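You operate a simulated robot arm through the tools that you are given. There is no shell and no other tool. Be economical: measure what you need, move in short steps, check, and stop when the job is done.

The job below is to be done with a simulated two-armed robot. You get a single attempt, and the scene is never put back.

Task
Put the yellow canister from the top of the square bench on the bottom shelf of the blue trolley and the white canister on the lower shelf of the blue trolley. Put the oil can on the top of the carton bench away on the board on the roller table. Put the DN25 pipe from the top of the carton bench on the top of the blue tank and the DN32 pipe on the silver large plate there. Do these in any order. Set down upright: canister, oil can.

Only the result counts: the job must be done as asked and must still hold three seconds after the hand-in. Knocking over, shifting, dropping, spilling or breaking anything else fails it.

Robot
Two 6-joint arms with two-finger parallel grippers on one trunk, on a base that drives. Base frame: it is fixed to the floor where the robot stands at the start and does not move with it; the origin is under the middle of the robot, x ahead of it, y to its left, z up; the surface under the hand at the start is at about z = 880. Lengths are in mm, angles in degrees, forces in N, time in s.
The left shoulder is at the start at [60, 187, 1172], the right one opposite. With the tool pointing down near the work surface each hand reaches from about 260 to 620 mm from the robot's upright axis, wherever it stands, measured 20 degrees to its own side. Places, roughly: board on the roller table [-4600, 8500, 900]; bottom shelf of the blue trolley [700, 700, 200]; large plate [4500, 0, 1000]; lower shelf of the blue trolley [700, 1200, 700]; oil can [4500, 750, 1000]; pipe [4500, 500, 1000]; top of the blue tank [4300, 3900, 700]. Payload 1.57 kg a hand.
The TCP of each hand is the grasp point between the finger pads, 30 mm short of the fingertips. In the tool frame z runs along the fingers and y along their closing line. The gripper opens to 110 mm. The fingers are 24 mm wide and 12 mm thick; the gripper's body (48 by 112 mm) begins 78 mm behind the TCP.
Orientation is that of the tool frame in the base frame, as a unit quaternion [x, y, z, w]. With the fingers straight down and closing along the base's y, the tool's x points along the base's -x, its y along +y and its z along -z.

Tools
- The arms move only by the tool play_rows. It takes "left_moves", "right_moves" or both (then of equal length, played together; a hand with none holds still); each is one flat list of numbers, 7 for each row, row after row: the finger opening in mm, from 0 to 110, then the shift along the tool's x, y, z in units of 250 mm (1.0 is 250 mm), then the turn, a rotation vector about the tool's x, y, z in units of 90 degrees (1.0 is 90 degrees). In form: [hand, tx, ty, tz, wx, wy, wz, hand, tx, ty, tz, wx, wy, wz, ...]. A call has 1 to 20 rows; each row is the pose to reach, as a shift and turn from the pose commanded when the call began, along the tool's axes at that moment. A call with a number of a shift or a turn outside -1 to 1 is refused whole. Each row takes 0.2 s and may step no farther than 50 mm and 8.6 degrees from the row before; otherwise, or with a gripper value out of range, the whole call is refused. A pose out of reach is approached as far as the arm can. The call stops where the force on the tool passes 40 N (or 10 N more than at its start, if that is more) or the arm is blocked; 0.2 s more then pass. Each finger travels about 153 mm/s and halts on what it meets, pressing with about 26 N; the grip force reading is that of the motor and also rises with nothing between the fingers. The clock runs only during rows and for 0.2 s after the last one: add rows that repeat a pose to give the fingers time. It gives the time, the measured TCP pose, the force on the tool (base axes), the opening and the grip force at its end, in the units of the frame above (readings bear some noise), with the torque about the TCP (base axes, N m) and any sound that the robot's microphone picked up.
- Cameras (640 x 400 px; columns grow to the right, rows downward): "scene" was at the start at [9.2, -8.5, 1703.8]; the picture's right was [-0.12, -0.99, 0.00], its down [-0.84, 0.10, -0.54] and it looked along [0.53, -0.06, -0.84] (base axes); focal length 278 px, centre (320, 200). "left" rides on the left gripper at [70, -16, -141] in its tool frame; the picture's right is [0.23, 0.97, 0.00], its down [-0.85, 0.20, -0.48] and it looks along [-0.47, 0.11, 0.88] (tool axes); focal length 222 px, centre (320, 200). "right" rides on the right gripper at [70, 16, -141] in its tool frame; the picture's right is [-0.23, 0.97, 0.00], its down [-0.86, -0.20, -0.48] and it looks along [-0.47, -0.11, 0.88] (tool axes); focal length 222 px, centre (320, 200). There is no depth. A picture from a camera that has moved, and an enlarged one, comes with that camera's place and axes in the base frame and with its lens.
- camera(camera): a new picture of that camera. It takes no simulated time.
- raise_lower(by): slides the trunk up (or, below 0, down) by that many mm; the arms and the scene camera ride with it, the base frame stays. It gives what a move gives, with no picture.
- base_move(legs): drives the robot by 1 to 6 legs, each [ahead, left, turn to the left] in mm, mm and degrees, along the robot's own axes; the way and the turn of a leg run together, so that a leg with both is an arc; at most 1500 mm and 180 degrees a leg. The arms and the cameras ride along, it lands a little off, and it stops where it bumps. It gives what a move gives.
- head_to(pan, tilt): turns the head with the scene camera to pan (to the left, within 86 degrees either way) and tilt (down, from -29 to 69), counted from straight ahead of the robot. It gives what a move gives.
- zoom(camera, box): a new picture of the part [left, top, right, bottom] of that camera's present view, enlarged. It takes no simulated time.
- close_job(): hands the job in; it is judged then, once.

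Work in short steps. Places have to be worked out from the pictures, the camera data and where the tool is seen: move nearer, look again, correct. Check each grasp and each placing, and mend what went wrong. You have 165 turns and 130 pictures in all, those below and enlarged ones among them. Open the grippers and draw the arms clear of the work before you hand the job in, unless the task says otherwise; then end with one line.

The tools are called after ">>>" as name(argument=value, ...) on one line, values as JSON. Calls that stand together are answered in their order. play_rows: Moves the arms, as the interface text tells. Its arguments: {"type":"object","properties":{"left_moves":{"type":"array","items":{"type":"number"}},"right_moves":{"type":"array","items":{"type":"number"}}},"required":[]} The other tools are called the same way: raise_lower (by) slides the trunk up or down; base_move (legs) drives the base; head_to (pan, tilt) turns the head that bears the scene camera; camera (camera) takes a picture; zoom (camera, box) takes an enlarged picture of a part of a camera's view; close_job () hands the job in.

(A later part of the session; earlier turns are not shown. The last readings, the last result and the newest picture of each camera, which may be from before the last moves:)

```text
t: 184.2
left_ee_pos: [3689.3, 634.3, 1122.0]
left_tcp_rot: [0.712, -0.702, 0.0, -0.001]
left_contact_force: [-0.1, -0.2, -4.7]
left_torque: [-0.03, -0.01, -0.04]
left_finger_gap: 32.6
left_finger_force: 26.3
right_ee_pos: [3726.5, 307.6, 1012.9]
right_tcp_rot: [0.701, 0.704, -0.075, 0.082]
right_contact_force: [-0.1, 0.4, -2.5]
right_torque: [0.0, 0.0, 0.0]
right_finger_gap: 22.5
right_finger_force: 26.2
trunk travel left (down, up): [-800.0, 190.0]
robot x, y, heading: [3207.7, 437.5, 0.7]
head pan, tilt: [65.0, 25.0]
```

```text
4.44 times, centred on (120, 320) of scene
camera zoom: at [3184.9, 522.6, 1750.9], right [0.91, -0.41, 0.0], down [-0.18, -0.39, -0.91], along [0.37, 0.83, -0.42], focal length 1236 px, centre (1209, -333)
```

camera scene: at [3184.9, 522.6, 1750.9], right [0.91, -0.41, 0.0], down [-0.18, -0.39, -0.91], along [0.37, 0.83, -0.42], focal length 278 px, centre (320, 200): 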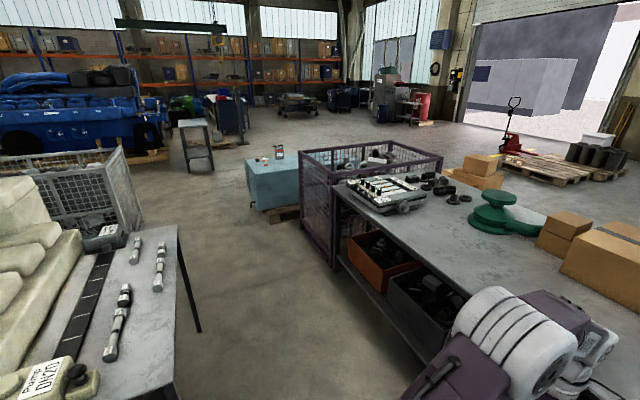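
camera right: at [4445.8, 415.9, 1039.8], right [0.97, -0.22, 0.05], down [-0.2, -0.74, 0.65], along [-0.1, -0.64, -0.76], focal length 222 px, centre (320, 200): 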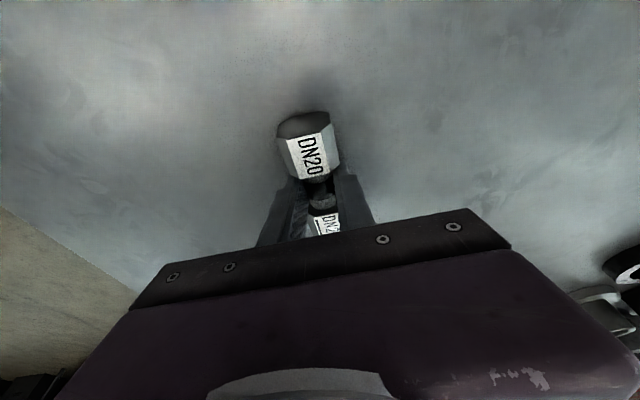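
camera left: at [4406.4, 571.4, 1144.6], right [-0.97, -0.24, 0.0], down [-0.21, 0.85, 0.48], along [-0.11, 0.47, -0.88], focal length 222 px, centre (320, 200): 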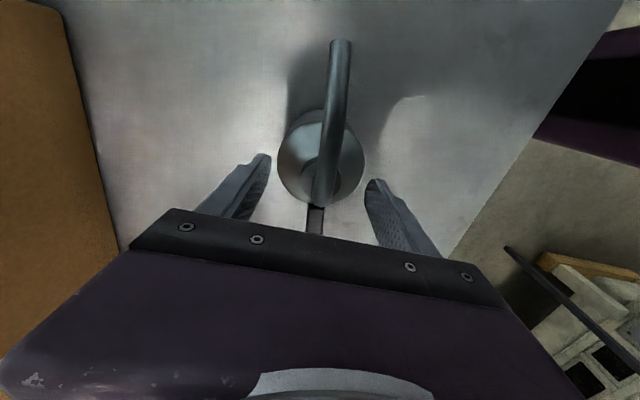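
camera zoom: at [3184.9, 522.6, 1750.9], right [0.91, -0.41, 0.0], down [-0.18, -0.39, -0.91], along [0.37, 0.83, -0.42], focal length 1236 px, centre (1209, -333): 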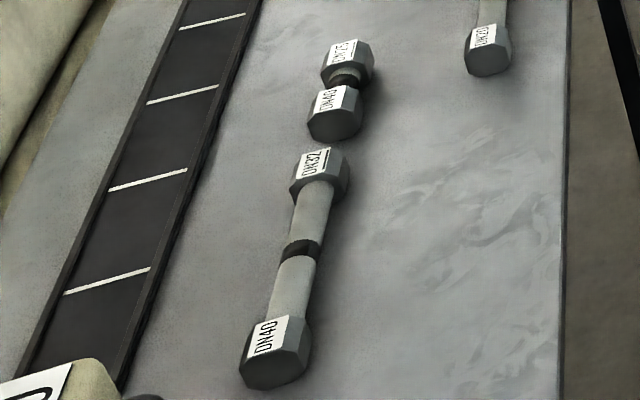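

These parts carry a socket size and an underlined plug size, as on the pump rig. The rough place given for "pipe" (y≈500) matches the mean of DN25|DN32 and DN32|DN40, so the first, plain label names the pipe. DN25 is therefore the one now on the plate, DN32 is the DN32|DN40 one, and the DN20 pipe in hand must go back exactly where it was (TCP 4430.7, 317.5, 915.2).

>>> base_move(legs=[[700, 0, 0]])

>>> head_to(pan=0, tilt=60)

```text
t: 188.0
left_ee_pos: [4396.1, 642.2, 1123.5]
left_tcp_rot: [0.711, -0.703, 0.0, -0.001]
left_contact_force: [-0.3, 0.9, -4.1]
left_torque: [-0.01, -0.03, 0.0]
left_finger_gap: 32.2
left_finger_force: 26.1
right_ee_pos: [4434.2, 316.4, 1013.5]
right_tcp_rot: [0.701, 0.705, -0.074, 0.082]
right_contact_force: [-1.2, -0.8, -2.9]
right_torque: [0.02, -0.03, 0.01]
right_finger_gap: 22.7
right_finger_force: 26.3
trunk travel left (down, up): [-800.0, 190.0]
robot x, y, heading: [3910.7, 445.9, 0.7]
head pan, tilt: [65.0, 25.0]
```

```text
t: 189.4
left_ee_pos: [4398.6, 641.8, 1123.4]
left_tcp_rot: [0.712, -0.702, -0.001, 0.0]
left_contact_force: [0.0, -0.2, -4.4]
left_torque: [-0.02, 0.0, 0.02]
left_finger_gap: 32.4
left_finger_force: 26.0
right_ee_pos: [4434.6, 316.4, 1014.0]
right_tcp_rot: [0.701, 0.705, -0.075, 0.082]
right_contact_force: [-0.2, 0.5, -2.7]
right_torque: [-0.01, 0.02, 0.0]
right_finger_gap: 22.5
right_finger_force: 26.3
trunk travel left (down, up): [-800.0, 190.0]
robot x, y, heading: [3916.4, 445.1, 1.0]
head pan, tilt: [0.0, 60.0]
```

Lowering the DN20 pipe back to its original spot.

>>> play_rows(right_moves=[5, 0.025, -0.016, 0.1, 0, 0, 0, 5, 0.05, -0.016, 0.2, 0, 0, 0, 5, 0.07, -0.016, 0.3, 0, 0, 0, 5, 0.085, -0.016, 0.358, 0, 0, 0, 5, 0.085, -0.016, 0.358, 0, 0, 0])

>>> play_rows(right_moves=[5, 0.0025, 0, 0.012, 0, 0, 0, 5, 0.0025, 0, 0.012, 0, 0, 0])

```text
t: 190.6
left_ee_pos: [4398.2, 641.9, 1122.3]
left_tcp_rot: [0.712, -0.703, -0.001, -0.001]
left_contact_force: [-0.4, 0.4, -5.3]
left_torque: [0.01, 0.0, 0.0]
left_finger_gap: 32.6
left_finger_force: 25.8
right_ee_pos: [4431.1, 316.5, 922.5]
right_tcp_rot: [0.701, 0.705, -0.074, 0.082]
right_contact_force: [0.0, 0.4, -3.4]
right_torque: [0.03, 0.01, 0.0]
right_finger_gap: 22.4
right_finger_force: 26.1
trunk travel left (down, up): [-800.0, 190.0]
robot x, y, heading: [3913.5, 444.1, 0.8]
head pan, tilt: [0.0, 60.0]
```

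```text
t: 191.2
left_ee_pos: [4397.2, 643.1, 1122.8]
left_tcp_rot: [0.711, -0.703, 0.0, -0.001]
left_contact_force: [-0.2, -0.1, -5.3]
left_torque: [-0.02, -0.02, -0.03]
left_finger_gap: 32.6
left_finger_force: 25.6
right_ee_pos: [4432.4, 317.5, 918.6]
right_tcp_rot: [0.701, 0.704, -0.075, 0.082]
right_contact_force: [0.6, -0.3, -2.6]
right_torque: [0.03, 0.03, -0.03]
right_finger_gap: 22.7
right_finger_force: 25.8
trunk travel left (down, up): [-800.0, 190.0]
robot x, y, heading: [3911.2, 445.3, 1.0]
head pan, tilt: [0.0, 60.0]
```

Not touching yet. 2.5 mm more, checking each time.

>>> play_rows(right_moves=[5, 0.002, 0, 0.01, 0, 0, 0, 5, 0.002, 0, 0.01, 0, 0, 0])

>>> play_rows(right_moves=[5, 0.001, 0, 0.006, 0, 0, 0, 5, 0.001, 0, 0.006, 0, 0, 0])

```text
t: 191.8
left_ee_pos: [4397.6, 641.7, 1123.3]
left_tcp_rot: [0.711, -0.703, 0.0, -0.001]
left_contact_force: [-0.3, 1.0, -3.2]
left_torque: [-0.02, -0.01, -0.01]
left_finger_gap: 32.3
left_finger_force: 25.6
right_ee_pos: [4431.0, 316.5, 915.6]
right_tcp_rot: [0.701, 0.705, -0.074, 0.082]
right_contact_force: [-0.6, -0.1, -1.5]
right_torque: [0.0, 0.04, -0.04]
right_finger_gap: 22.8
right_finger_force: 26.0
trunk travel left (down, up): [-800.0, 190.0]
robot x, y, heading: [3912.3, 450.0, 0.9]
head pan, tilt: [0.0, 60.0]
```

```text
t: 192.4
left_ee_pos: [4397.2, 643.2, 1122.7]
left_tcp_rot: [0.712, -0.702, 0.0, -0.001]
left_contact_force: [0.9, -0.6, -4.0]
left_torque: [0.0, -0.01, -0.02]
left_finger_gap: 32.3
left_finger_force: 25.7
right_ee_pos: [4432.2, 316.8, 915.6]
right_tcp_rot: [0.702, 0.704, -0.073, 0.083]
right_contact_force: [1.2, -0.4, 10.2]
right_torque: [0.56, 0.18, -0.05]
right_finger_gap: 22.8
right_finger_force: 25.9
trunk travel left (down, up): [-800.0, 190.0]
robot x, y, heading: [3913.3, 449.3, 0.5]
head pan, tilt: [0.0, 60.0]
```

It's touching. Releasing and lifting away along the tool axis.

>>> play_rows(right_moves=[25, 0, 0, 0, 0, 0, 0, 45, 0, 0, 0, 0, 0, 0, 70, 0, 0, 0, 0, 0, 0, 70, 0, 0, -0.1, 0, 0, 0, 70, 0, 0, -0.25, 0, 0, 0, 70, 0, 0, -0.4, 0, 0, 0])

>>> zoom(camera="right", box=[200, 40, 440, 210])

>>> zoom(camera="scene", box=[120, 140, 500, 230])

```text
t: 193.8
left_ee_pos: [4397.0, 642.1, 1123.7]
left_tcp_rot: [0.712, -0.703, -0.001, 0.0]
left_contact_force: [0.3, -0.3, -4.6]
left_torque: [0.01, 0.0, -0.02]
left_finger_gap: 32.5
left_finger_force: 25.9
right_ee_pos: [4429.0, 338.5, 1013.1]
right_tcp_rot: [0.701, 0.704, -0.075, 0.084]
right_contact_force: [0.4, -0.3, -0.2]
right_torque: [-0.01, 0.0, -0.03]
right_finger_gap: 70.1
right_finger_force: 0.0
trunk travel left (down, up): [-800.0, 190.0]
robot x, y, heading: [3914.7, 443.5, 0.7]
head pan, tilt: [0.0, 60.0]
```

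```text
2.35 times, centred on (320, 125) of right
camera zoom: at [4443.5, 438.2, 1135.6], right [0.97, -0.22, 0.06], down [-0.2, -0.73, 0.65], along [-0.09, -0.65, -0.75], focal length 523 px, centre (320, 376)
```

zoom: 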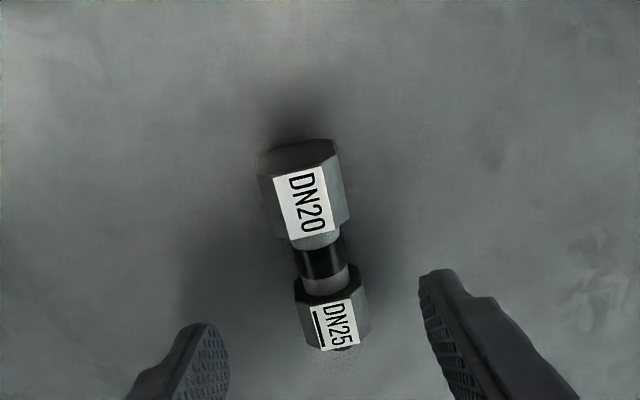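

```text
1.68 times, centred on (310, 185) of scene
camera zoom: at [3920.5, 448.2, 1700.8], right [0.01, -1.0, 0.0], down [-0.87, -0.01, -0.5], along [0.5, 0.01, -0.87], focal length 469 px, centre (337, 225)
```

zoom: 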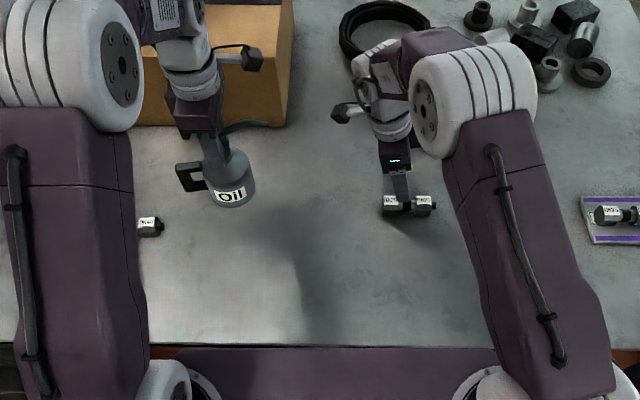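

DN20 is back in place. Shifting the base right 190 mm to fetch the DN25 pipe from the plate.

>>> base_move(legs=[[0, -190, 0]])

```text
t: 195.3
left_ee_pos: [4398.7, 458.3, 1123.6]
left_tcp_rot: [0.713, -0.701, 0.001, 0.001]
left_contact_force: [0.6, 0.4, -4.5]
left_torque: [-0.03, -0.01, -0.02]
left_finger_gap: 32.4
left_finger_force: 26.5
right_ee_pos: [4433.8, 153.5, 1012.1]
right_tcp_rot: [0.7, 0.705, -0.075, 0.085]
right_contact_force: [-0.1, -0.3, -1.1]
right_torque: [-0.03, -0.01, 0.0]
right_finger_gap: 69.8
right_finger_force: 0.0
trunk travel left (down, up): [-800.0, 190.0]
robot x, y, heading: [3914.2, 259.8, 0.8]
head pan, tilt: [0.0, 60.0]
```

Moving over the plate.

>>> play_rows(right_moves=[70, -0.163, -0.0185, 0.0447, 0, 0, 0, 70, -0.326, -0.037, 0.0893, 0, 0, 0, 70, -0.49, -0.0555, 0.134, 0, 0, 0, 70, -0.653, -0.074, 0.179, 0, 0, 0, 70, -0.816, -0.0925, 0.223, 0, 0, 0, 70, -0.979, -0.111, 0.268, 0, 0, 0, 70, -0.979, -0.111, 0.268, 0, 0, 0])

>>> camera(camera="right")

```text
t: 196.9
left_ee_pos: [4398.7, 455.3, 1122.5]
left_tcp_rot: [0.713, -0.701, -0.001, 0.0]
left_contact_force: [1.0, -0.5, -5.1]
left_torque: [0.01, -0.01, -0.02]
left_finger_gap: 32.5
left_finger_force: 25.9
right_ee_pos: [4406.0, -101.8, 1001.9]
right_tcp_rot: [0.7, 0.706, -0.073, 0.084]
right_contact_force: [0.4, 0.4, 0.5]
right_torque: [0.0, 0.0, 0.01]
right_finger_gap: 69.8
right_finger_force: 0.1
trunk travel left (down, up): [-800.0, 190.0]
robot x, y, heading: [3915.8, 259.6, 1.0]
head pan, tilt: [0.0, 60.0]
```

```text
41 pictures are left
camera right: at [4419.9, -2.1, 1125.5], right [0.97, -0.21, 0.06], down [-0.2, -0.73, 0.66], along [-0.09, -0.65, -0.75], focal length 222 px, centre (320, 200)
```

right: 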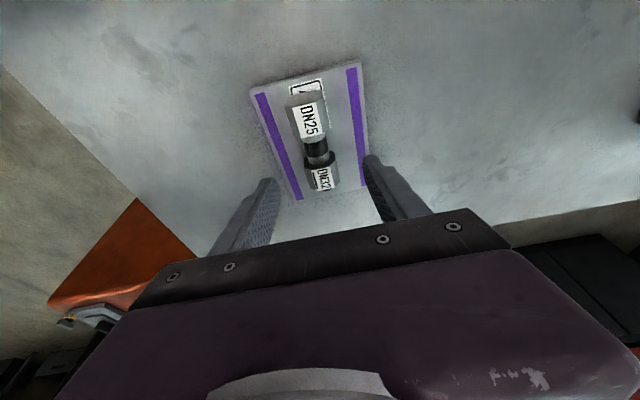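

Descending onto the DN25 pipe, gripping, and lifting.

>>> play_rows(right_moves=[70, 0.01, 0, 0.1, 0, 0, 0, 70, 0.02, 0, 0.2, 0, 0, 0, 70, 0.033, 0, 0.296, 0, 0, 0, 45, 0.033, 0, 0.296, 0, 0, 0, 20, 0.033, 0, 0.296, 0, 0, 0, 5, 0.033, 0, 0.296, 0, 0, 0, 5, 0.033, 0, 0.296, 0, 0, 0, 5, 0.033, 0, 0.296, 0, 0, 0, 5, 0.01, 0, 0.2, 0, 0, 0, 5, -0.01, 0, 0.1, 0, 0, 0, 5, -0.03, 0, 0.0, 0, 0, 0])

>>> camera(camera="right")

```text
t: 199.3
left_ee_pos: [4398.7, 455.1, 1123.2]
left_tcp_rot: [0.713, -0.701, -0.002, -0.002]
left_contact_force: [-0.2, -0.2, -4.9]
left_torque: [0.0, 0.01, 0.01]
left_finger_gap: 32.5
left_finger_force: 25.9
right_ee_pos: [4407.5, -109.9, 1003.1]
right_tcp_rot: [0.7, 0.705, -0.075, 0.083]
right_contact_force: [0.3, -0.4, -1.7]
right_torque: [0.02, 0.02, 0.05]
right_finger_gap: 35.4
right_finger_force: 25.5
trunk travel left (down, up): [-800.0, 190.0]
robot x, y, heading: [3913.8, 259.1, 0.7]
head pan, tilt: [0.0, 60.0]
```

```text
40 pictures are left
camera right: at [4420.4, -10.0, 1125.8], right [0.98, -0.21, 0.06], down [-0.2, -0.73, 0.65], along [-0.09, -0.65, -0.75], focal length 222 px, centre (320, 200)
```

right: 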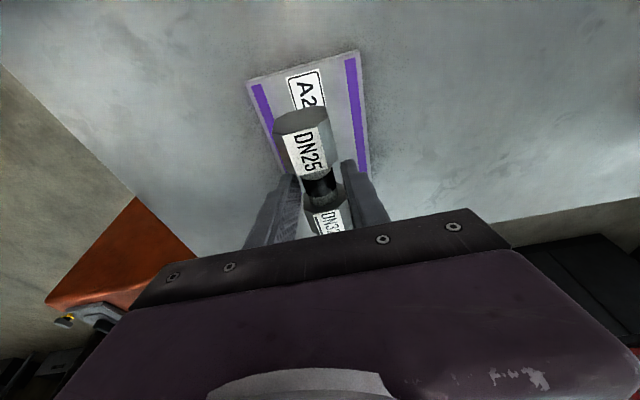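

Held, though a bit on the hex (35 mm). I'll set it down temporarily on its original bench spot.

>>> play_rows(right_moves=[5, 0.16, 0.015, -0.036, 0, 0, 0, 5, 0.32, 0.031, -0.071, 0, 0, 0, 5, 0.48, 0.046, -0.107, 0, 0, 0, 5, 0.64, 0.061, -0.143, 0, 0, 0, 5, 0.8, 0.077, -0.178, 0, 0, 0, 5, 0.96, 0.092, -0.214, 0, 0, 0, 5, 0.985, 0.092, -0.1, 0, 0, 0, 5, 1.0, 0.092, 0.0, 0, 0, 0, 5, 1.0, 0.092, 0.11, 0, 0, 0, 5, 1.0, 0.092, 0.11, 0, 0, 0])

```text
t: 201.5
left_ee_pos: [4399.5, 454.6, 1122.9]
left_tcp_rot: [0.713, -0.701, -0.001, -0.001]
left_contact_force: [-0.6, 0.0, -4.8]
left_torque: [-0.02, 0.04, 0.02]
left_finger_gap: 32.5
left_finger_force: 26.2
right_ee_pos: [4429.1, 127.9, 919.1]
right_tcp_rot: [0.7, 0.706, -0.075, 0.083]
right_contact_force: [1.1, 0.2, -2.1]
right_torque: [-0.01, 0.0, 0.0]
right_finger_gap: 35.3
right_finger_force: 26.4
trunk travel left (down, up): [-800.0, 190.0]
robot x, y, heading: [3918.1, 260.6, 0.7]
head pan, tilt: [0.0, 60.0]
```

Down by 4 mm in two small steps, then release.

>>> play_rows(right_moves=[5, 0.002, 0, 0.009, 0, 0, 0, 5, 0.003, 0, 0.014, 0, 0, 0, 5, 0.003, 0, 0.014, 0, 0, 0])

>>> play_rows(right_moves=[45, 0, 0, 0, 0, 0, 0, 70, 0, 0, 0, 0, 0, 0, 70, 0, 0, 0, 0, 0, 0, 70, 0, 0, -0.1, 0, 0, 0, 70, 0, 0, -0.25, 0, 0, 0, 70, 0, 0, -0.42, 0, 0, 0])

>>> camera(camera="right")

>>> zoom(camera="scene", box=[80, 150, 240, 230])

```text
t: 202.3
left_ee_pos: [4399.9, 454.9, 1123.9]
left_tcp_rot: [0.713, -0.701, -0.001, -0.001]
left_contact_force: [0.5, -1.0, -4.7]
left_torque: [-0.03, -0.01, -0.05]
left_finger_gap: 32.5
left_finger_force: 25.8
right_ee_pos: [4430.1, 126.6, 916.2]
right_tcp_rot: [0.7, 0.705, -0.075, 0.085]
right_contact_force: [-0.8, -0.3, -2.7]
right_torque: [-0.03, -0.02, 0.02]
right_finger_gap: 35.4
right_finger_force: 25.6
trunk travel left (down, up): [-800.0, 190.0]
robot x, y, heading: [3916.2, 258.5, 0.7]
head pan, tilt: [0.0, 60.0]
```

```text
t: 203.7
left_ee_pos: [4398.4, 455.4, 1123.9]
left_tcp_rot: [0.713, -0.701, -0.001, -0.001]
left_contact_force: [0.4, 0.0, -5.6]
left_torque: [0.03, 0.0, 0.0]
left_finger_gap: 32.5
left_finger_force: 25.9
right_ee_pos: [4427.3, 151.6, 1019.3]
right_tcp_rot: [0.701, 0.705, -0.074, 0.084]
right_contact_force: [0.1, 0.1, 0.6]
right_torque: [0.01, -0.03, 0.03]
right_finger_gap: 70.3
right_finger_force: 0.1
trunk travel left (down, up): [-800.0, 190.0]
robot x, y, heading: [3915.8, 262.7, 0.9]
head pan, tilt: [0.0, 60.0]
```

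```text
39 pictures are left
camera right: at [4440.3, 251.3, 1142.5], right [0.97, -0.21, 0.06], down [-0.2, -0.73, 0.65], along [-0.09, -0.65, -0.75], focal length 222 px, centre (320, 200)
```

right: 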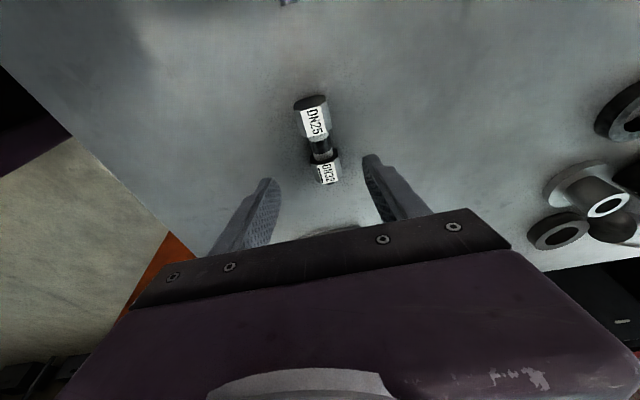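

```text
4.00 times, centred on (160, 190) of scene
camera zoom: at [3922.6, 259.9, 1700.8], right [0.01, -1.0, 0.0], down [-0.87, -0.01, -0.5], along [0.5, 0.01, -0.87], focal length 1113 px, centre (960, 240)
```

zoom: 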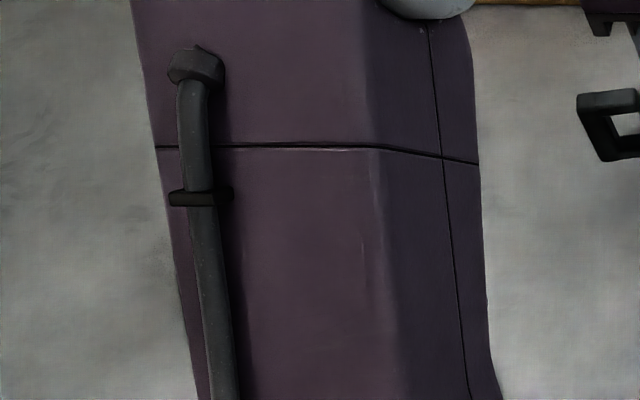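

DN25 is parked at about (4430, 124). Now the DN32|DN40 pipe near (4374, 864): shifting the base left 733 mm and back 45.

>>> base_move(legs=[[-45, 733, 0]])

>>> camera(camera="right")

>>> camera(camera="scene")

```text
t: 207.7
left_ee_pos: [4346.8, 1179.5, 1123.6]
left_tcp_rot: [0.711, -0.703, -0.001, 0.0]
left_contact_force: [0.9, -0.2, -4.4]
left_torque: [-0.02, 0.0, 0.02]
left_finger_gap: 32.4
left_finger_force: 25.9
right_ee_pos: [4373.4, 875.2, 1018.3]
right_tcp_rot: [0.702, 0.704, -0.074, 0.084]
right_contact_force: [-0.4, -0.5, -0.4]
right_torque: [-0.02, -0.01, 0.01]
right_finger_gap: 70.0
right_finger_force: 0.1
trunk travel left (down, up): [-800.0, 190.0]
robot x, y, heading: [3861.1, 987.5, 0.4]
head pan, tilt: [0.0, 60.0]
```

```text
37 pictures are left
camera right: at [4387.4, 974.7, 1141.8], right [0.97, -0.22, 0.06], down [-0.2, -0.73, 0.65], along [-0.1, -0.65, -0.75], focal length 222 px, centre (320, 200)
```

right: 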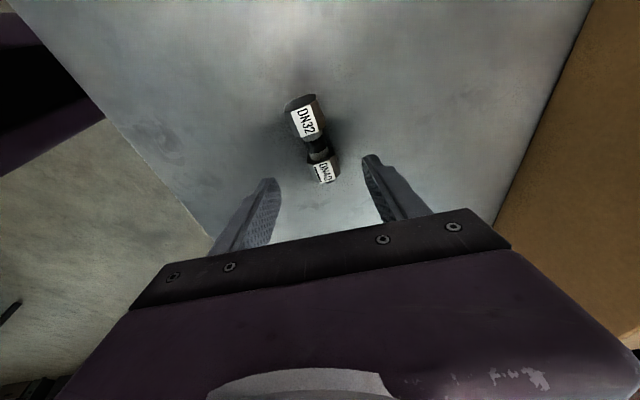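

```text
36 pictures are left
camera scene: at [3870.1, 984.5, 1700.9], right [0.01, -1.0, 0.0], down [-0.87, -0.01, -0.5], along [0.5, 0.01, -0.87], focal length 278 px, centre (320, 200)
```

scene: 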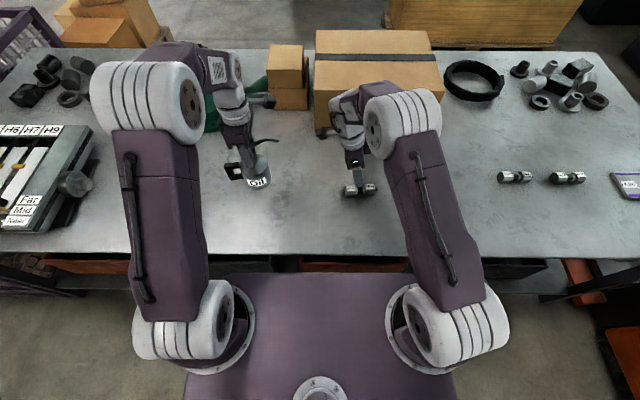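

The DN32 pipe's centre is at about (4368, 852), yawed about 3.5°. Descending, gripping and lifting.

>>> play_rows(right_moves=[70, 0.004, -0.02, 0.1, -0.008, 0, -0.037, 70, 0.008, -0.02, 0.2, -0.008, 0, -0.037, 70, 0.012, -0.02, 0.32, -0.008, 0, -0.037, 70, 0.015, -0.02, 0.413, -0.008, 0, -0.037, 45, 0.015, -0.02, 0.413, -0.008, 0, -0.037, 20, 0.015, -0.02, 0.413, -0.008, 0, -0.037, 5, 0.015, -0.02, 0.413, -0.008, 0, -0.037, 5, 0.015, -0.02, 0.413, -0.008, 0, -0.037, 5, 0.015, -0.02, 0.413, -0.008, 0, -0.037])

>>> camera(camera="right")

```text
t: 209.7
left_ee_pos: [4346.9, 1179.4, 1122.5]
left_tcp_rot: [0.71, -0.704, 0.0, -0.001]
left_contact_force: [0.1, 0.2, -4.6]
left_torque: [-0.02, -0.03, -0.03]
left_finger_gap: 32.5
left_finger_force: 26.6
right_ee_pos: [4369.0, 856.5, 916.1]
right_tcp_rot: [0.68, 0.724, -0.073, 0.086]
right_contact_force: [0.6, 0.0, 0.4]
right_torque: [-0.01, -0.01, -0.01]
right_finger_gap: 22.7
right_finger_force: 26.5
trunk travel left (down, up): [-800.0, 190.0]
robot x, y, heading: [3865.9, 986.4, 0.5]
head pan, tilt: [0.0, 60.0]
```

```text
35 pictures are left
camera right: at [4378.1, 956.0, 1040.1], right [0.99, -0.16, 0.06], down [-0.16, -0.74, 0.66], along [-0.06, -0.66, -0.75], focal length 222 px, centre (320, 200)
```

right: 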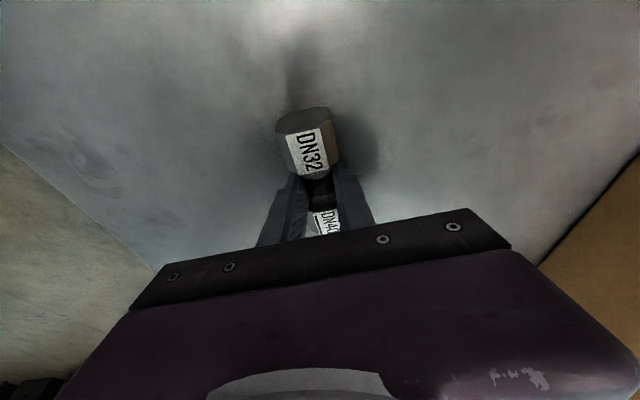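

A good neck grip. Lifting 100 mm and returning to the plate position.

>>> play_rows(right_moves=[5, -0.02, 0, -0.1, 0, 0, 0, 5, -0.04, 0, -0.2, 0, 0, 0, 5, -0.06, 0, -0.3, 0, 0, 0, 5, -0.08, 0, -0.38, 0, 0, 0])

>>> base_move(legs=[[45, -733, 0]])

```text
t: 210.7
left_ee_pos: [4346.4, 1180.1, 1123.1]
left_tcp_rot: [0.711, -0.703, 0.0, -0.001]
left_contact_force: [-0.2, -0.5, -4.4]
left_torque: [0.0, -0.02, 0.03]
left_finger_gap: 32.6
left_finger_force: 25.4
right_ee_pos: [4368.6, 857.2, 1016.0]
right_tcp_rot: [0.68, 0.725, -0.073, 0.086]
right_contact_force: [0.2, -0.3, -2.4]
right_torque: [0.02, 0.02, -0.02]
right_finger_gap: 22.7
right_finger_force: 26.2
trunk travel left (down, up): [-800.0, 190.0]
robot x, y, heading: [3861.8, 984.0, 0.4]
head pan, tilt: [0.0, 60.0]
```

```text
t: 214.7
left_ee_pos: [4399.1, 443.6, 1122.5]
left_tcp_rot: [0.712, -0.702, 0.0, 0.0]
left_contact_force: [-0.2, 0.6, -4.2]
left_torque: [0.02, -0.03, -0.01]
left_finger_gap: 32.3
left_finger_force: 25.6
right_ee_pos: [4423.9, 123.1, 1015.1]
right_tcp_rot: [0.679, 0.725, -0.073, 0.087]
right_contact_force: [-0.3, -0.8, -2.2]
right_torque: [0.04, 0.02, 0.03]
right_finger_gap: 22.5
right_finger_force: 26.1
trunk travel left (down, up): [-800.0, 190.0]
robot x, y, heading: [3919.7, 250.8, 0.6]
head pan, tilt: [0.0, 60.0]
```

Moving over the plate's centre and squaring the yaw.

>>> play_rows(right_moves=[5, -0.15, -0.022, 0.0377, 0.001, 0, 0.006, 5, -0.301, -0.044, 0.0753, 0.003, 0, 0.012, 5, -0.451, -0.066, 0.113, 0.004, 0, 0.018, 5, -0.601, -0.088, 0.151, 0.005, 0, 0.024, 5, -0.752, -0.11, 0.188, 0.007, 0, 0.03, 5, -0.902, -0.132, 0.226, 0.008, 0, 0.037, 5, -0.902, -0.132, 0.226, 0.008, 0, 0.037])

>>> camera(camera="right")

```text
t: 216.3
left_ee_pos: [4399.4, 444.7, 1122.7]
left_tcp_rot: [0.712, -0.702, 0.0, -0.001]
left_contact_force: [0.2, 0.7, -4.6]
left_torque: [0.0, 0.04, 0.01]
left_finger_gap: 32.5
left_finger_force: 25.9
right_ee_pos: [4405.7, -111.6, 1010.3]
right_tcp_rot: [0.701, 0.705, -0.075, 0.084]
right_contact_force: [-0.3, -0.1, -2.8]
right_torque: [0.01, -0.01, -0.01]
right_finger_gap: 22.4
right_finger_force: 25.9
trunk travel left (down, up): [-800.0, 190.0]
robot x, y, heading: [3916.5, 251.5, 0.9]
head pan, tilt: [0.0, 60.0]
```

```text
34 pictures are left
camera right: at [4418.7, -12.5, 1133.4], right [0.97, -0.21, 0.06], down [-0.2, -0.73, 0.66], along [-0.09, -0.65, -0.75], focal length 222 px, centre (320, 200)
```

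right: 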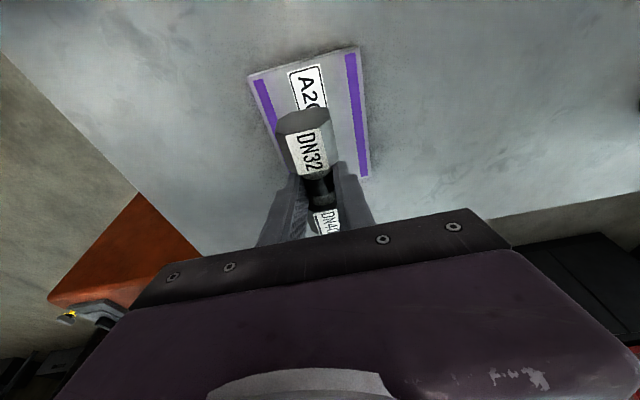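

Lowering: 78 mm, then small steps to contact at about z 928.

>>> play_rows(right_moves=[5, 0.02, 0, 0.1, 0, 0, 0, 5, 0.04, 0, 0.2, 0, 0, 0, 5, 0.06, 0, 0.28, 0, 0, 0, 5, 0.069, 0, 0.308, 0, 0, 0, 5, 0.071, 0, 0.316, 0, 0, 0, 5, 0.071, 0, 0.316, 0, 0, 0])

>>> play_rows(right_moves=[5, 0.002, 0, 0.008, 0, 0, 0, 5, 0.002, 0, 0.008, 0, 0, 0])

```text
t: 217.7
left_ee_pos: [4400.0, 443.6, 1123.0]
left_tcp_rot: [0.712, -0.702, 0.0, 0.0]
left_contact_force: [0.1, -0.1, -5.4]
left_torque: [0.0, -0.02, 0.01]
left_finger_gap: 32.4
left_finger_force: 25.8
right_ee_pos: [4407.6, -114.0, 928.2]
right_tcp_rot: [0.701, 0.704, -0.074, 0.085]
right_contact_force: [0.6, -0.4, -0.6]
right_torque: [-0.11, 0.03, -0.01]
right_finger_gap: 22.5
right_finger_force: 25.5
trunk travel left (down, up): [-800.0, 190.0]
robot x, y, heading: [3916.7, 246.1, 0.6]
head pan, tilt: [0.0, 60.0]
```

```text
t: 218.3
left_ee_pos: [4398.4, 444.7, 1123.8]
left_tcp_rot: [0.712, -0.702, 0.0, -0.001]
left_contact_force: [-0.2, -0.4, -3.9]
left_torque: [-0.01, 0.05, -0.01]
left_finger_gap: 32.6
left_finger_force: 26.1
right_ee_pos: [4406.3, -112.7, 928.5]
right_tcp_rot: [0.7, 0.705, -0.074, 0.086]
right_contact_force: [1.5, -4.4, 15.7]
right_torque: [0.07, 0.26, -0.01]
right_finger_gap: 22.7
right_finger_force: 26.4
trunk travel left (down, up): [-800.0, 190.0]
robot x, y, heading: [3914.0, 248.1, 0.7]
head pan, tilt: [0.0, 60.0]
```

In contact. Releasing and lifting away.

>>> play_rows(right_moves=[10, -0.001, 0, -0.005, 0, 0, 0, 30, -0.001, 0, -0.005, 0, 0, 0, 50, -0.001, 0, -0.005, 0, 0, 0, 70, -0.001, 0, -0.005, 0, 0, 0, 70, -0.001, 0, -0.1, 0, 0, 0, 70, -0.001, 0, -0.25, 0, 0, 0, 70, -0.001, 0, -0.36, 0, 0, 0])

>>> camera(camera="right")

```text
t: 219.9
left_ee_pos: [4399.7, 443.5, 1123.0]
left_tcp_rot: [0.712, -0.702, -0.001, -0.001]
left_contact_force: [-0.2, -0.5, -3.4]
left_torque: [-0.01, 0.01, 0.02]
left_finger_gap: 32.4
left_finger_force: 26.5
right_ee_pos: [4405.7, -93.2, 1014.8]
right_tcp_rot: [0.7, 0.706, -0.075, 0.083]
right_contact_force: [-0.6, -0.1, -0.6]
right_torque: [-0.03, 0.0, 0.0]
right_finger_gap: 70.1
right_finger_force: 0.1
trunk travel left (down, up): [-800.0, 190.0]
robot x, y, heading: [3915.8, 248.1, 1.0]
head pan, tilt: [0.0, 60.0]
```

```text
33 pictures are left
camera right: at [4419.0, 6.5, 1138.2], right [0.97, -0.21, 0.06], down [-0.2, -0.73, 0.65], along [-0.09, -0.65, -0.75], focal length 222 px, centre (320, 200)
```

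right: 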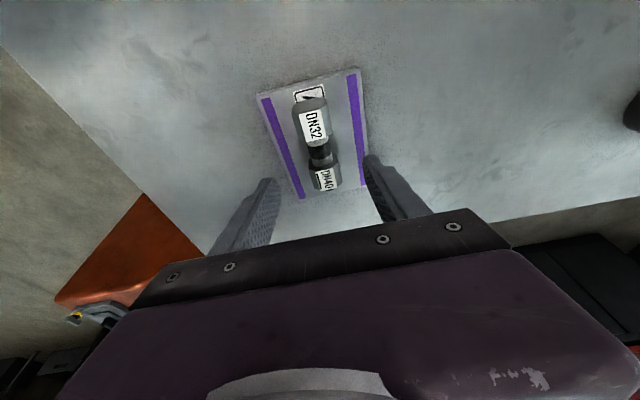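

DN32 is on the plate. Moving over the parked DN25 pipe.

>>> play_rows(right_moves=[70, 0.147, 0.016, -0.026, 0, 0, 0, 70, 0.293, 0.031, -0.052, 0, 0, 0, 70, 0.44, 0.047, -0.078, 0, 0, 0, 70, 0.587, 0.063, -0.103, 0, 0, 0, 70, 0.733, 0.078, -0.129, 0, 0, 0, 70, 0.88, 0.094, -0.155, 0, 0, 0, 70, 0.88, 0.094, -0.155, 0, 0, 0])

>>> camera(camera="right")

```text
t: 221.5
left_ee_pos: [4399.9, 443.1, 1123.0]
left_tcp_rot: [0.712, -0.702, 0.0, -0.001]
left_contact_force: [-0.1, 0.3, -4.1]
left_torque: [0.0, 0.03, 0.01]
left_finger_gap: 32.6
left_finger_force: 26.3
right_ee_pos: [4426.9, 130.6, 1002.9]
right_tcp_rot: [0.701, 0.705, -0.075, 0.084]
right_contact_force: [0.2, 0.4, 0.1]
right_torque: [0.01, -0.04, -0.02]
right_finger_gap: 70.0
right_finger_force: 0.0
trunk travel left (down, up): [-800.0, 190.0]
robot x, y, heading: [3917.7, 246.5, 0.8]
head pan, tilt: [0.0, 60.0]
```

```text
32 pictures are left
camera right: at [4441.6, 230.0, 1126.6], right [0.97, -0.21, 0.06], down [-0.2, -0.73, 0.65], along [-0.09, -0.65, -0.75], focal length 222 px, centre (320, 200)
```

right: 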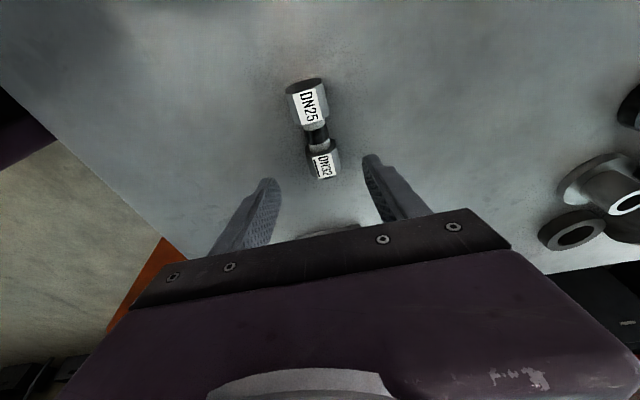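

The DN25 pipe's centre is at (4430, 125.5). Descending, gripping and lifting.

>>> play_rows(right_moves=[70, 0.025, 0.014, 0.12, 0, 0, 0, 70, 0.05, 0.014, 0.24, 0, 0, 0, 70, 0.074, 0.014, 0.34, 0, 0, 0, 45, 0.074, 0.014, 0.34, 0, 0, 0, 20, 0.074, 0.014, 0.34, 0, 0, 0, 5, 0.074, 0.014, 0.34, 0, 0, 0, 5, 0.074, 0.014, 0.34, 0, 0, 0, 5, 0.074, 0.014, 0.34, 0, 0, 0, 5, 0.05, 0.014, 0.22, 0, 0, 0, 5, 0.025, 0.014, 0.1, 0, 0, 0, 5, 0.0, 0.014, -0.04, 0, 0, 0, 5, 0.0, 0.014, -0.04, 0, 0, 0])

>>> camera(camera="right")

```text
t: 224.1
left_ee_pos: [4400.2, 443.8, 1122.9]
left_tcp_rot: [0.713, -0.701, 0.0, -0.001]
left_contact_force: [0.4, 0.2, -4.2]
left_torque: [-0.02, -0.02, -0.02]
left_finger_gap: 32.5
left_finger_force: 26.2
right_ee_pos: [4432.5, 133.7, 1014.9]
right_tcp_rot: [0.7, 0.705, -0.075, 0.084]
right_contact_force: [0.0, -0.7, -3.0]
right_torque: [-0.03, 0.0, -0.05]
right_finger_gap: 22.6
right_finger_force: 26.0
trunk travel left (down, up): [-800.0, 190.0]
robot x, y, heading: [3919.5, 247.2, 0.5]
head pan, tilt: [0.0, 60.0]
```

```text
31 pictures are left
camera right: at [4445.3, 233.0, 1137.0], right [0.97, -0.21, 0.06], down [-0.2, -0.73, 0.66], along [-0.09, -0.65, -0.75], focal length 222 px, centre (320, 200)
```

right: 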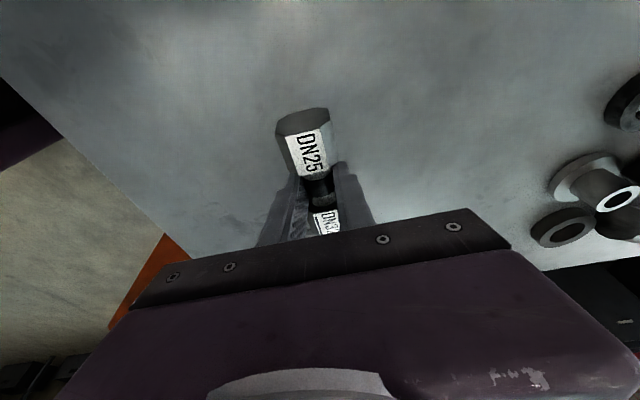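

Both hands are loaded. I'll back out, turn left 90°, and drive up the aisle toward the blue tank.

>>> base_move(legs=[[-450, 0, 0], [0, 0, 89.5], [1400, -90, 0], [600, 0, 0]])

>>> head_to(pan=-5, tilt=35)

>>> camera(camera="scene")

```text
t: 240.2
left_ee_pos: [3340.0, 2727.3, 1123.1]
left_tcp_rot: [1.0, 0.006, 0.0, 0.0]
left_contact_force: [-1.1, 0.0, -4.6]
left_torque: [0.01, -0.01, 0.02]
left_finger_gap: 32.3
left_finger_force: 26.2
right_ee_pos: [3650.5, 2758.2, 1014.5]
right_tcp_rot: [-0.003, 0.994, 0.007, 0.112]
right_contact_force: [0.8, 0.4, -2.5]
right_torque: [0.01, 0.01, 0.04]
right_finger_gap: 22.2
right_finger_force: 26.0
trunk travel left (down, up): [-800.0, 190.0]
robot x, y, heading: [3535.6, 2246.4, 90.6]
head pan, tilt: [0.0, 60.0]
```

```text
t: 241.1
left_ee_pos: [3341.3, 2727.9, 1122.8]
left_tcp_rot: [1.0, 0.006, -0.001, 0.0]
left_contact_force: [-0.4, 0.2, -3.9]
left_torque: [0.01, -0.02, 0.02]
left_finger_gap: 32.7
left_finger_force: 26.2
right_ee_pos: [3650.4, 2758.9, 1013.4]
right_tcp_rot: [-0.002, 0.994, 0.006, 0.112]
right_contact_force: [-0.2, 1.0, -2.9]
right_torque: [0.01, 0.01, 0.0]
right_finger_gap: 22.5
right_finger_force: 25.6
trunk travel left (down, up): [-800.0, 190.0]
robot x, y, heading: [3535.5, 2243.4, 90.8]
head pan, tilt: [-5.0, 35.0]
```

```text
30 pictures are left
camera scene: at [3542.4, 2273.1, 1735.1], right [1.0, -0.08, 0.0], down [-0.04, -0.57, -0.82], along [0.06, 0.82, -0.57], focal length 278 px, centre (320, 200)
```

scene: 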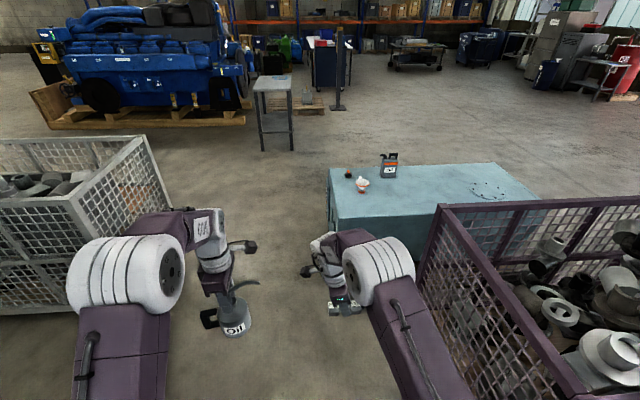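

Tank top: x≥3735, y 3530–4165, z≈700, with its items further back. I'll approach to about (3730, 3110) and lower the trunk 180.

>>> base_move(legs=[[863, -207, -0.8]])

>>> raise_lower(by=-180)

>>> head_to(pan=-10, tilt=50)

>>> camera(camera="scene")

>>> camera(camera="right")

```text
t: 245.8
left_ee_pos: [3548.2, 3586.5, 1123.0]
left_tcp_rot: [1.0, 0.001, -0.001, 0.0]
left_contact_force: [-0.4, 0.2, -4.9]
left_torque: [0.03, -0.01, 0.01]
left_finger_gap: 32.5
left_finger_force: 26.3
right_ee_pos: [3859.5, 3614.8, 1014.1]
right_tcp_rot: [0.003, 0.994, 0.006, 0.113]
right_contact_force: [-0.5, -0.1, -3.1]
right_torque: [0.02, -0.03, 0.06]
right_finger_gap: 22.5
right_finger_force: 25.9
trunk travel left (down, up): [-800.0, 190.0]
robot x, y, heading: [3738.1, 3101.1, 90.3]
head pan, tilt: [-5.0, 35.0]
```

```text
t: 247.8
left_ee_pos: [3548.3, 3586.6, 942.6]
left_tcp_rot: [1.0, 0.002, -0.001, 0.0]
left_contact_force: [-0.2, 0.3, -3.9]
left_torque: [0.01, -0.05, 0.0]
left_finger_gap: 32.1
left_finger_force: 26.0
right_ee_pos: [3857.9, 3615.6, 834.4]
right_tcp_rot: [0.003, 0.994, 0.006, 0.113]
right_contact_force: [-0.6, -0.5, -2.6]
right_torque: [0.02, -0.03, 0.04]
right_finger_gap: 22.7
right_finger_force: 26.1
trunk travel left (down, up): [-620.0, 370.0]
robot x, y, heading: [3735.7, 3098.5, 90.1]
head pan, tilt: [-5.0, 35.0]
```

```text
t: 248.6
left_ee_pos: [3548.6, 3586.9, 942.9]
left_tcp_rot: [1.0, 0.002, -0.001, 0.0]
left_contact_force: [-0.8, 0.4, -4.4]
left_torque: [-0.01, 0.01, 0.0]
left_finger_gap: 32.3
left_finger_force: 26.2
right_ee_pos: [3858.6, 3615.0, 833.8]
right_tcp_rot: [0.003, 0.994, 0.006, 0.112]
right_contact_force: [0.2, 0.0, -3.4]
right_torque: [-0.01, 0.02, 0.03]
right_finger_gap: 22.5
right_finger_force: 25.9
trunk travel left (down, up): [-620.0, 370.0]
robot x, y, heading: [3739.2, 3098.8, 90.0]
head pan, tilt: [-10.0, 50.0]
```

```text
29 pictures are left
camera scene: at [3751.5, 3118.1, 1533.5], right [0.99, -0.17, 0.0], down [-0.13, -0.75, -0.64], along [0.11, 0.63, -0.77], focal length 278 px, centre (320, 200)
```

scene: 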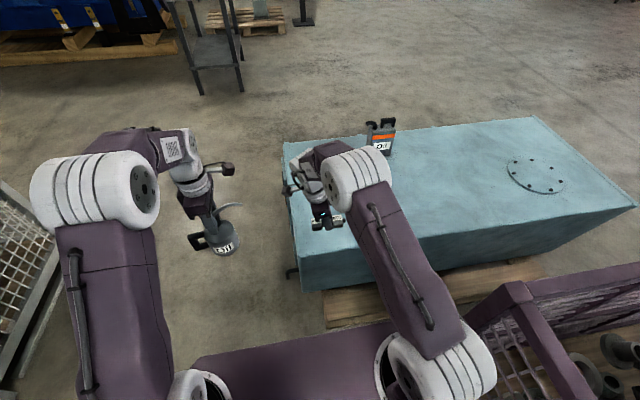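

```text
28 pictures are left
camera right: at [3759.3, 3630.1, 956.8], right [0.23, 0.97, 0.06], down [0.73, -0.21, 0.65], along [0.65, -0.1, -0.75], focal length 222 px, centre (320, 200)
```

right: 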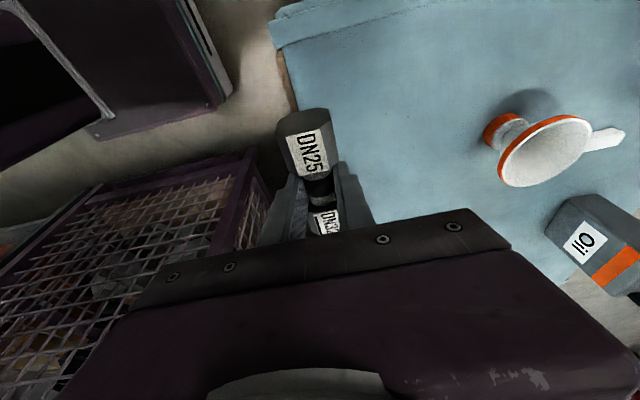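

The tank's front edge is at y≈3590, so I'll go 75 mm further in, then lower.

>>> base_move(legs=[[75, 0, 0]])

>>> play_rows(right_moves=[5, 0.02, 0, 0.1, 0, 0, 0, 5, 0.04, 0, 0.2, 0, 0, 0, 5, 0.05, 0, 0.24, 0, 0, 0, 5, 0.05, 0, 0.24, 0, 0, 0])

>>> camera(camera="right")

>>> zoom(camera="scene", box=[260, 140, 420, 300])

```text
t: 249.6
left_ee_pos: [3549.9, 3662.4, 942.7]
left_tcp_rot: [1.0, 0.0, -0.002, 0.0]
left_contact_force: [-0.9, -0.2, -4.8]
left_torque: [-0.04, -0.03, 0.01]
left_finger_gap: 32.4
left_finger_force: 25.6
right_ee_pos: [3859.4, 3689.7, 833.0]
right_tcp_rot: [0.002, 0.994, 0.005, 0.112]
right_contact_force: [0.7, 0.1, -2.3]
right_torque: [-0.03, 0.0, -0.01]
right_finger_gap: 22.8
right_finger_force: 25.5
trunk travel left (down, up): [-620.0, 370.0]
robot x, y, heading: [3737.5, 3174.3, 90.2]
head pan, tilt: [-10.0, 50.0]
```

```text
t: 250.6
left_ee_pos: [3548.4, 3661.4, 942.5]
left_tcp_rot: [1.0, 0.001, -0.001, 0.0]
left_contact_force: [0.5, -0.2, -4.7]
left_torque: [0.01, -0.01, 0.02]
left_finger_gap: 32.4
left_finger_force: 26.5
right_ee_pos: [3859.7, 3691.4, 772.7]
right_tcp_rot: [0.003, 0.994, 0.005, 0.113]
right_contact_force: [-0.6, 0.4, -2.0]
right_torque: [0.01, 0.01, 0.02]
right_finger_gap: 22.7
right_finger_force: 26.0
trunk travel left (down, up): [-620.0, 370.0]
robot x, y, heading: [3736.3, 3177.3, 90.3]
head pan, tilt: [-10.0, 50.0]
```

```text
27 pictures are left
camera right: at [3760.5, 3705.5, 895.4], right [0.23, 0.97, 0.06], down [0.73, -0.21, 0.66], along [0.65, -0.1, -0.75], focal length 222 px, centre (320, 200)
```

right: 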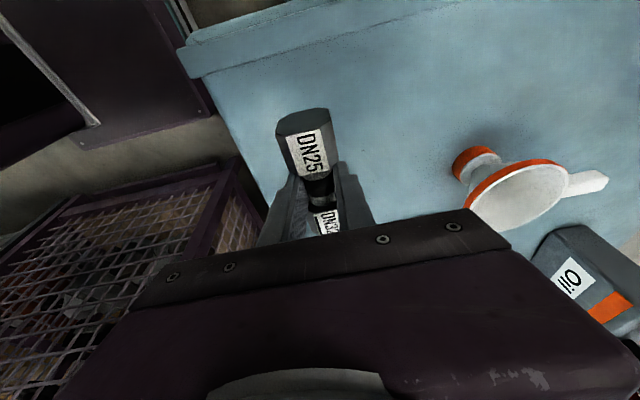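

```text
2.50 times, centred on (340, 220) of scene
camera zoom: at [3751.4, 3192.6, 1533.4], right [0.98, -0.17, 0.0], down [-0.13, -0.76, -0.64], along [0.11, 0.63, -0.77], focal length 696 px, centre (270, 150)
```

zoom: 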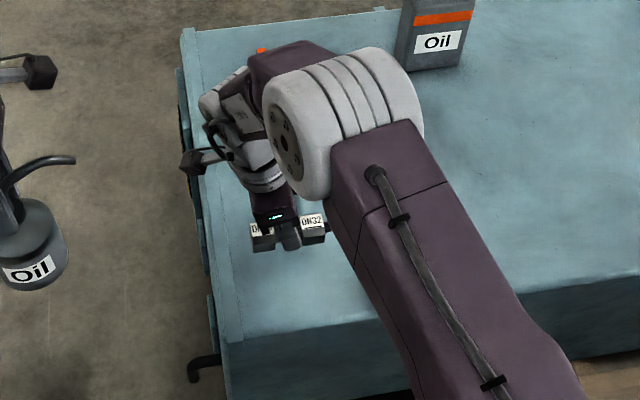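

Well over the tank top. Lowering 24 mm, then in 3 mm rows.

>>> play_rows(right_moves=[5, 0.01, 0, 0.047, 0, 0, 0, 5, 0.02, 0, 0.094, 0, 0, 0, 5, 0.02, 0, 0.094, 0, 0, 0])

>>> play_rows(right_moves=[5, 0.003, 0, 0.012, 0, 0, 0, 5, 0.005, 0, 0.024, 0, 0, 0, 5, 0.005, 0, 0.024, 0, 0, 0])

```text
t: 251.4
left_ee_pos: [3549.1, 3662.4, 942.9]
left_tcp_rot: [1.0, 0.001, -0.001, 0.0]
left_contact_force: [0.0, -0.2, -4.9]
left_torque: [0.01, -0.03, 0.03]
left_finger_gap: 32.5
left_finger_force: 26.2
right_ee_pos: [3859.6, 3691.6, 747.6]
right_tcp_rot: [0.003, 0.994, 0.005, 0.112]
right_contact_force: [0.4, -0.5, -2.2]
right_torque: [-0.01, -0.01, 0.0]
right_finger_gap: 22.6
right_finger_force: 25.5
trunk travel left (down, up): [-620.0, 370.0]
robot x, y, heading: [3737.4, 3176.8, 89.9]
head pan, tilt: [-10.0, 50.0]
```

```text
t: 252.2
left_ee_pos: [3548.9, 3662.4, 943.2]
left_tcp_rot: [1.0, 0.001, -0.001, 0.001]
left_contact_force: [-0.5, -1.3, -4.6]
left_torque: [0.01, 0.0, 0.0]
left_finger_gap: 32.2
left_finger_force: 26.3
right_ee_pos: [3861.7, 3691.1, 742.9]
right_tcp_rot: [0.003, 0.994, 0.006, 0.112]
right_contact_force: [-0.1, -0.9, -1.7]
right_torque: [-0.03, -0.01, 0.0]
right_finger_gap: 22.8
right_finger_force: 26.1
trunk travel left (down, up): [-620.0, 370.0]
robot x, y, heading: [3737.4, 3174.3, 90.1]
head pan, tilt: [-10.0, 50.0]
```

Not yet. Continuing down in 5–6 mm pieces.

>>> play_rows(right_moves=[5, 0.003, 0, 0.012, 0, 0, 0, 5, 0.005, 0, 0.022, 0, 0, 0, 5, 0.005, 0, 0.022, 0, 0, 0])

>>> play_rows(right_moves=[5, 0.002, 0, 0.008, 0, 0, 0, 5, 0.003, 0, 0.014, 0, 0, 0, 5, 0.003, 0, 0.014, 0, 0, 0])

```text
t: 253.0
left_ee_pos: [3548.3, 3661.1, 942.4]
left_tcp_rot: [1.0, 0.0, -0.001, 0.0]
left_contact_force: [-0.4, 0.2, -4.1]
left_torque: [0.01, -0.01, -0.01]
left_finger_gap: 32.3
left_finger_force: 25.8
right_ee_pos: [3860.8, 3691.1, 736.6]
right_tcp_rot: [0.002, 0.994, 0.006, 0.112]
right_contact_force: [0.3, 0.0, -3.4]
right_torque: [0.02, -0.02, 0.02]
right_finger_gap: 22.7
right_finger_force: 26.0
trunk travel left (down, up): [-620.0, 370.0]
robot x, y, heading: [3737.9, 3175.2, 90.3]
head pan, tilt: [-10.0, 50.0]
```

```text
t: 253.8
left_ee_pos: [3548.1, 3661.7, 943.2]
left_tcp_rot: [1.0, 0.001, -0.002, 0.0]
left_contact_force: [0.2, -0.1, -4.2]
left_torque: [0.0, -0.03, 0.01]
left_finger_gap: 31.9
left_finger_force: 26.5
right_ee_pos: [3860.9, 3691.5, 732.2]
right_tcp_rot: [0.003, 0.994, 0.006, 0.112]
right_contact_force: [-0.2, -0.3, -1.9]
right_torque: [0.0, 0.01, 0.01]
right_finger_gap: 22.7
right_finger_force: 25.9
trunk travel left (down, up): [-620.0, 370.0]
robot x, y, heading: [3739.3, 3172.1, 90.2]
head pan, tilt: [-10.0, 50.0]
```

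Still free. Four rows of 2 mm; the force stop guards.

>>> play_rows(right_moves=[5, 0.0015, 0, 0.007, 0, 0, 0, 5, 0.003, 0, 0.014, 0, 0, 0, 5, 0.0045, 0, 0.021, 0, 0, 0, 5, 0.0045, 0, 0.021, 0, 0, 0])

>>> zoom(camera="right", box=[200, 60, 440, 210])

```text
t: 254.8
left_ee_pos: [3548.9, 3662.4, 942.9]
left_tcp_rot: [1.0, 0.001, 0.0, 0.0]
left_contact_force: [-0.3, -0.3, -4.8]
left_torque: [0.0, 0.0, 0.03]
left_finger_gap: 32.2
left_finger_force: 26.0
right_ee_pos: [3861.5, 3690.8, 727.5]
right_tcp_rot: [0.003, 0.994, 0.006, 0.114]
right_contact_force: [-0.3, -0.2, -2.2]
right_torque: [-0.01, 0.01, -0.01]
right_finger_gap: 22.5
right_finger_force: 25.2
trunk travel left (down, up): [-620.0, 370.0]
robot x, y, heading: [3738.9, 3178.8, 90.2]
head pan, tilt: [-10.0, 50.0]
```

```text
2.67 times, centred on (320, 135) of right
camera zoom: at [3761.3, 3706.3, 850.8], right [0.23, 0.97, 0.06], down [0.73, -0.21, 0.65], along [0.65, -0.1, -0.75], focal length 592 px, centre (320, 373)
```

zoom: 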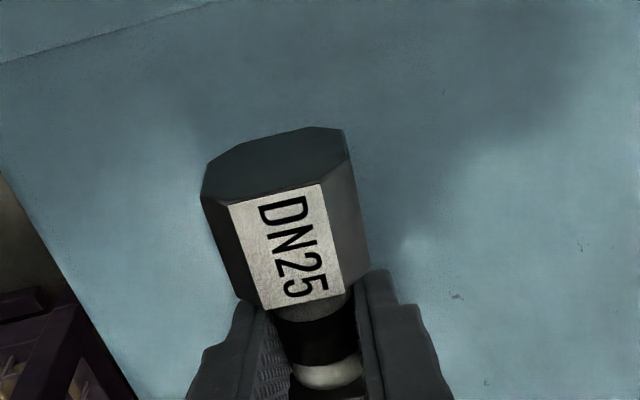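

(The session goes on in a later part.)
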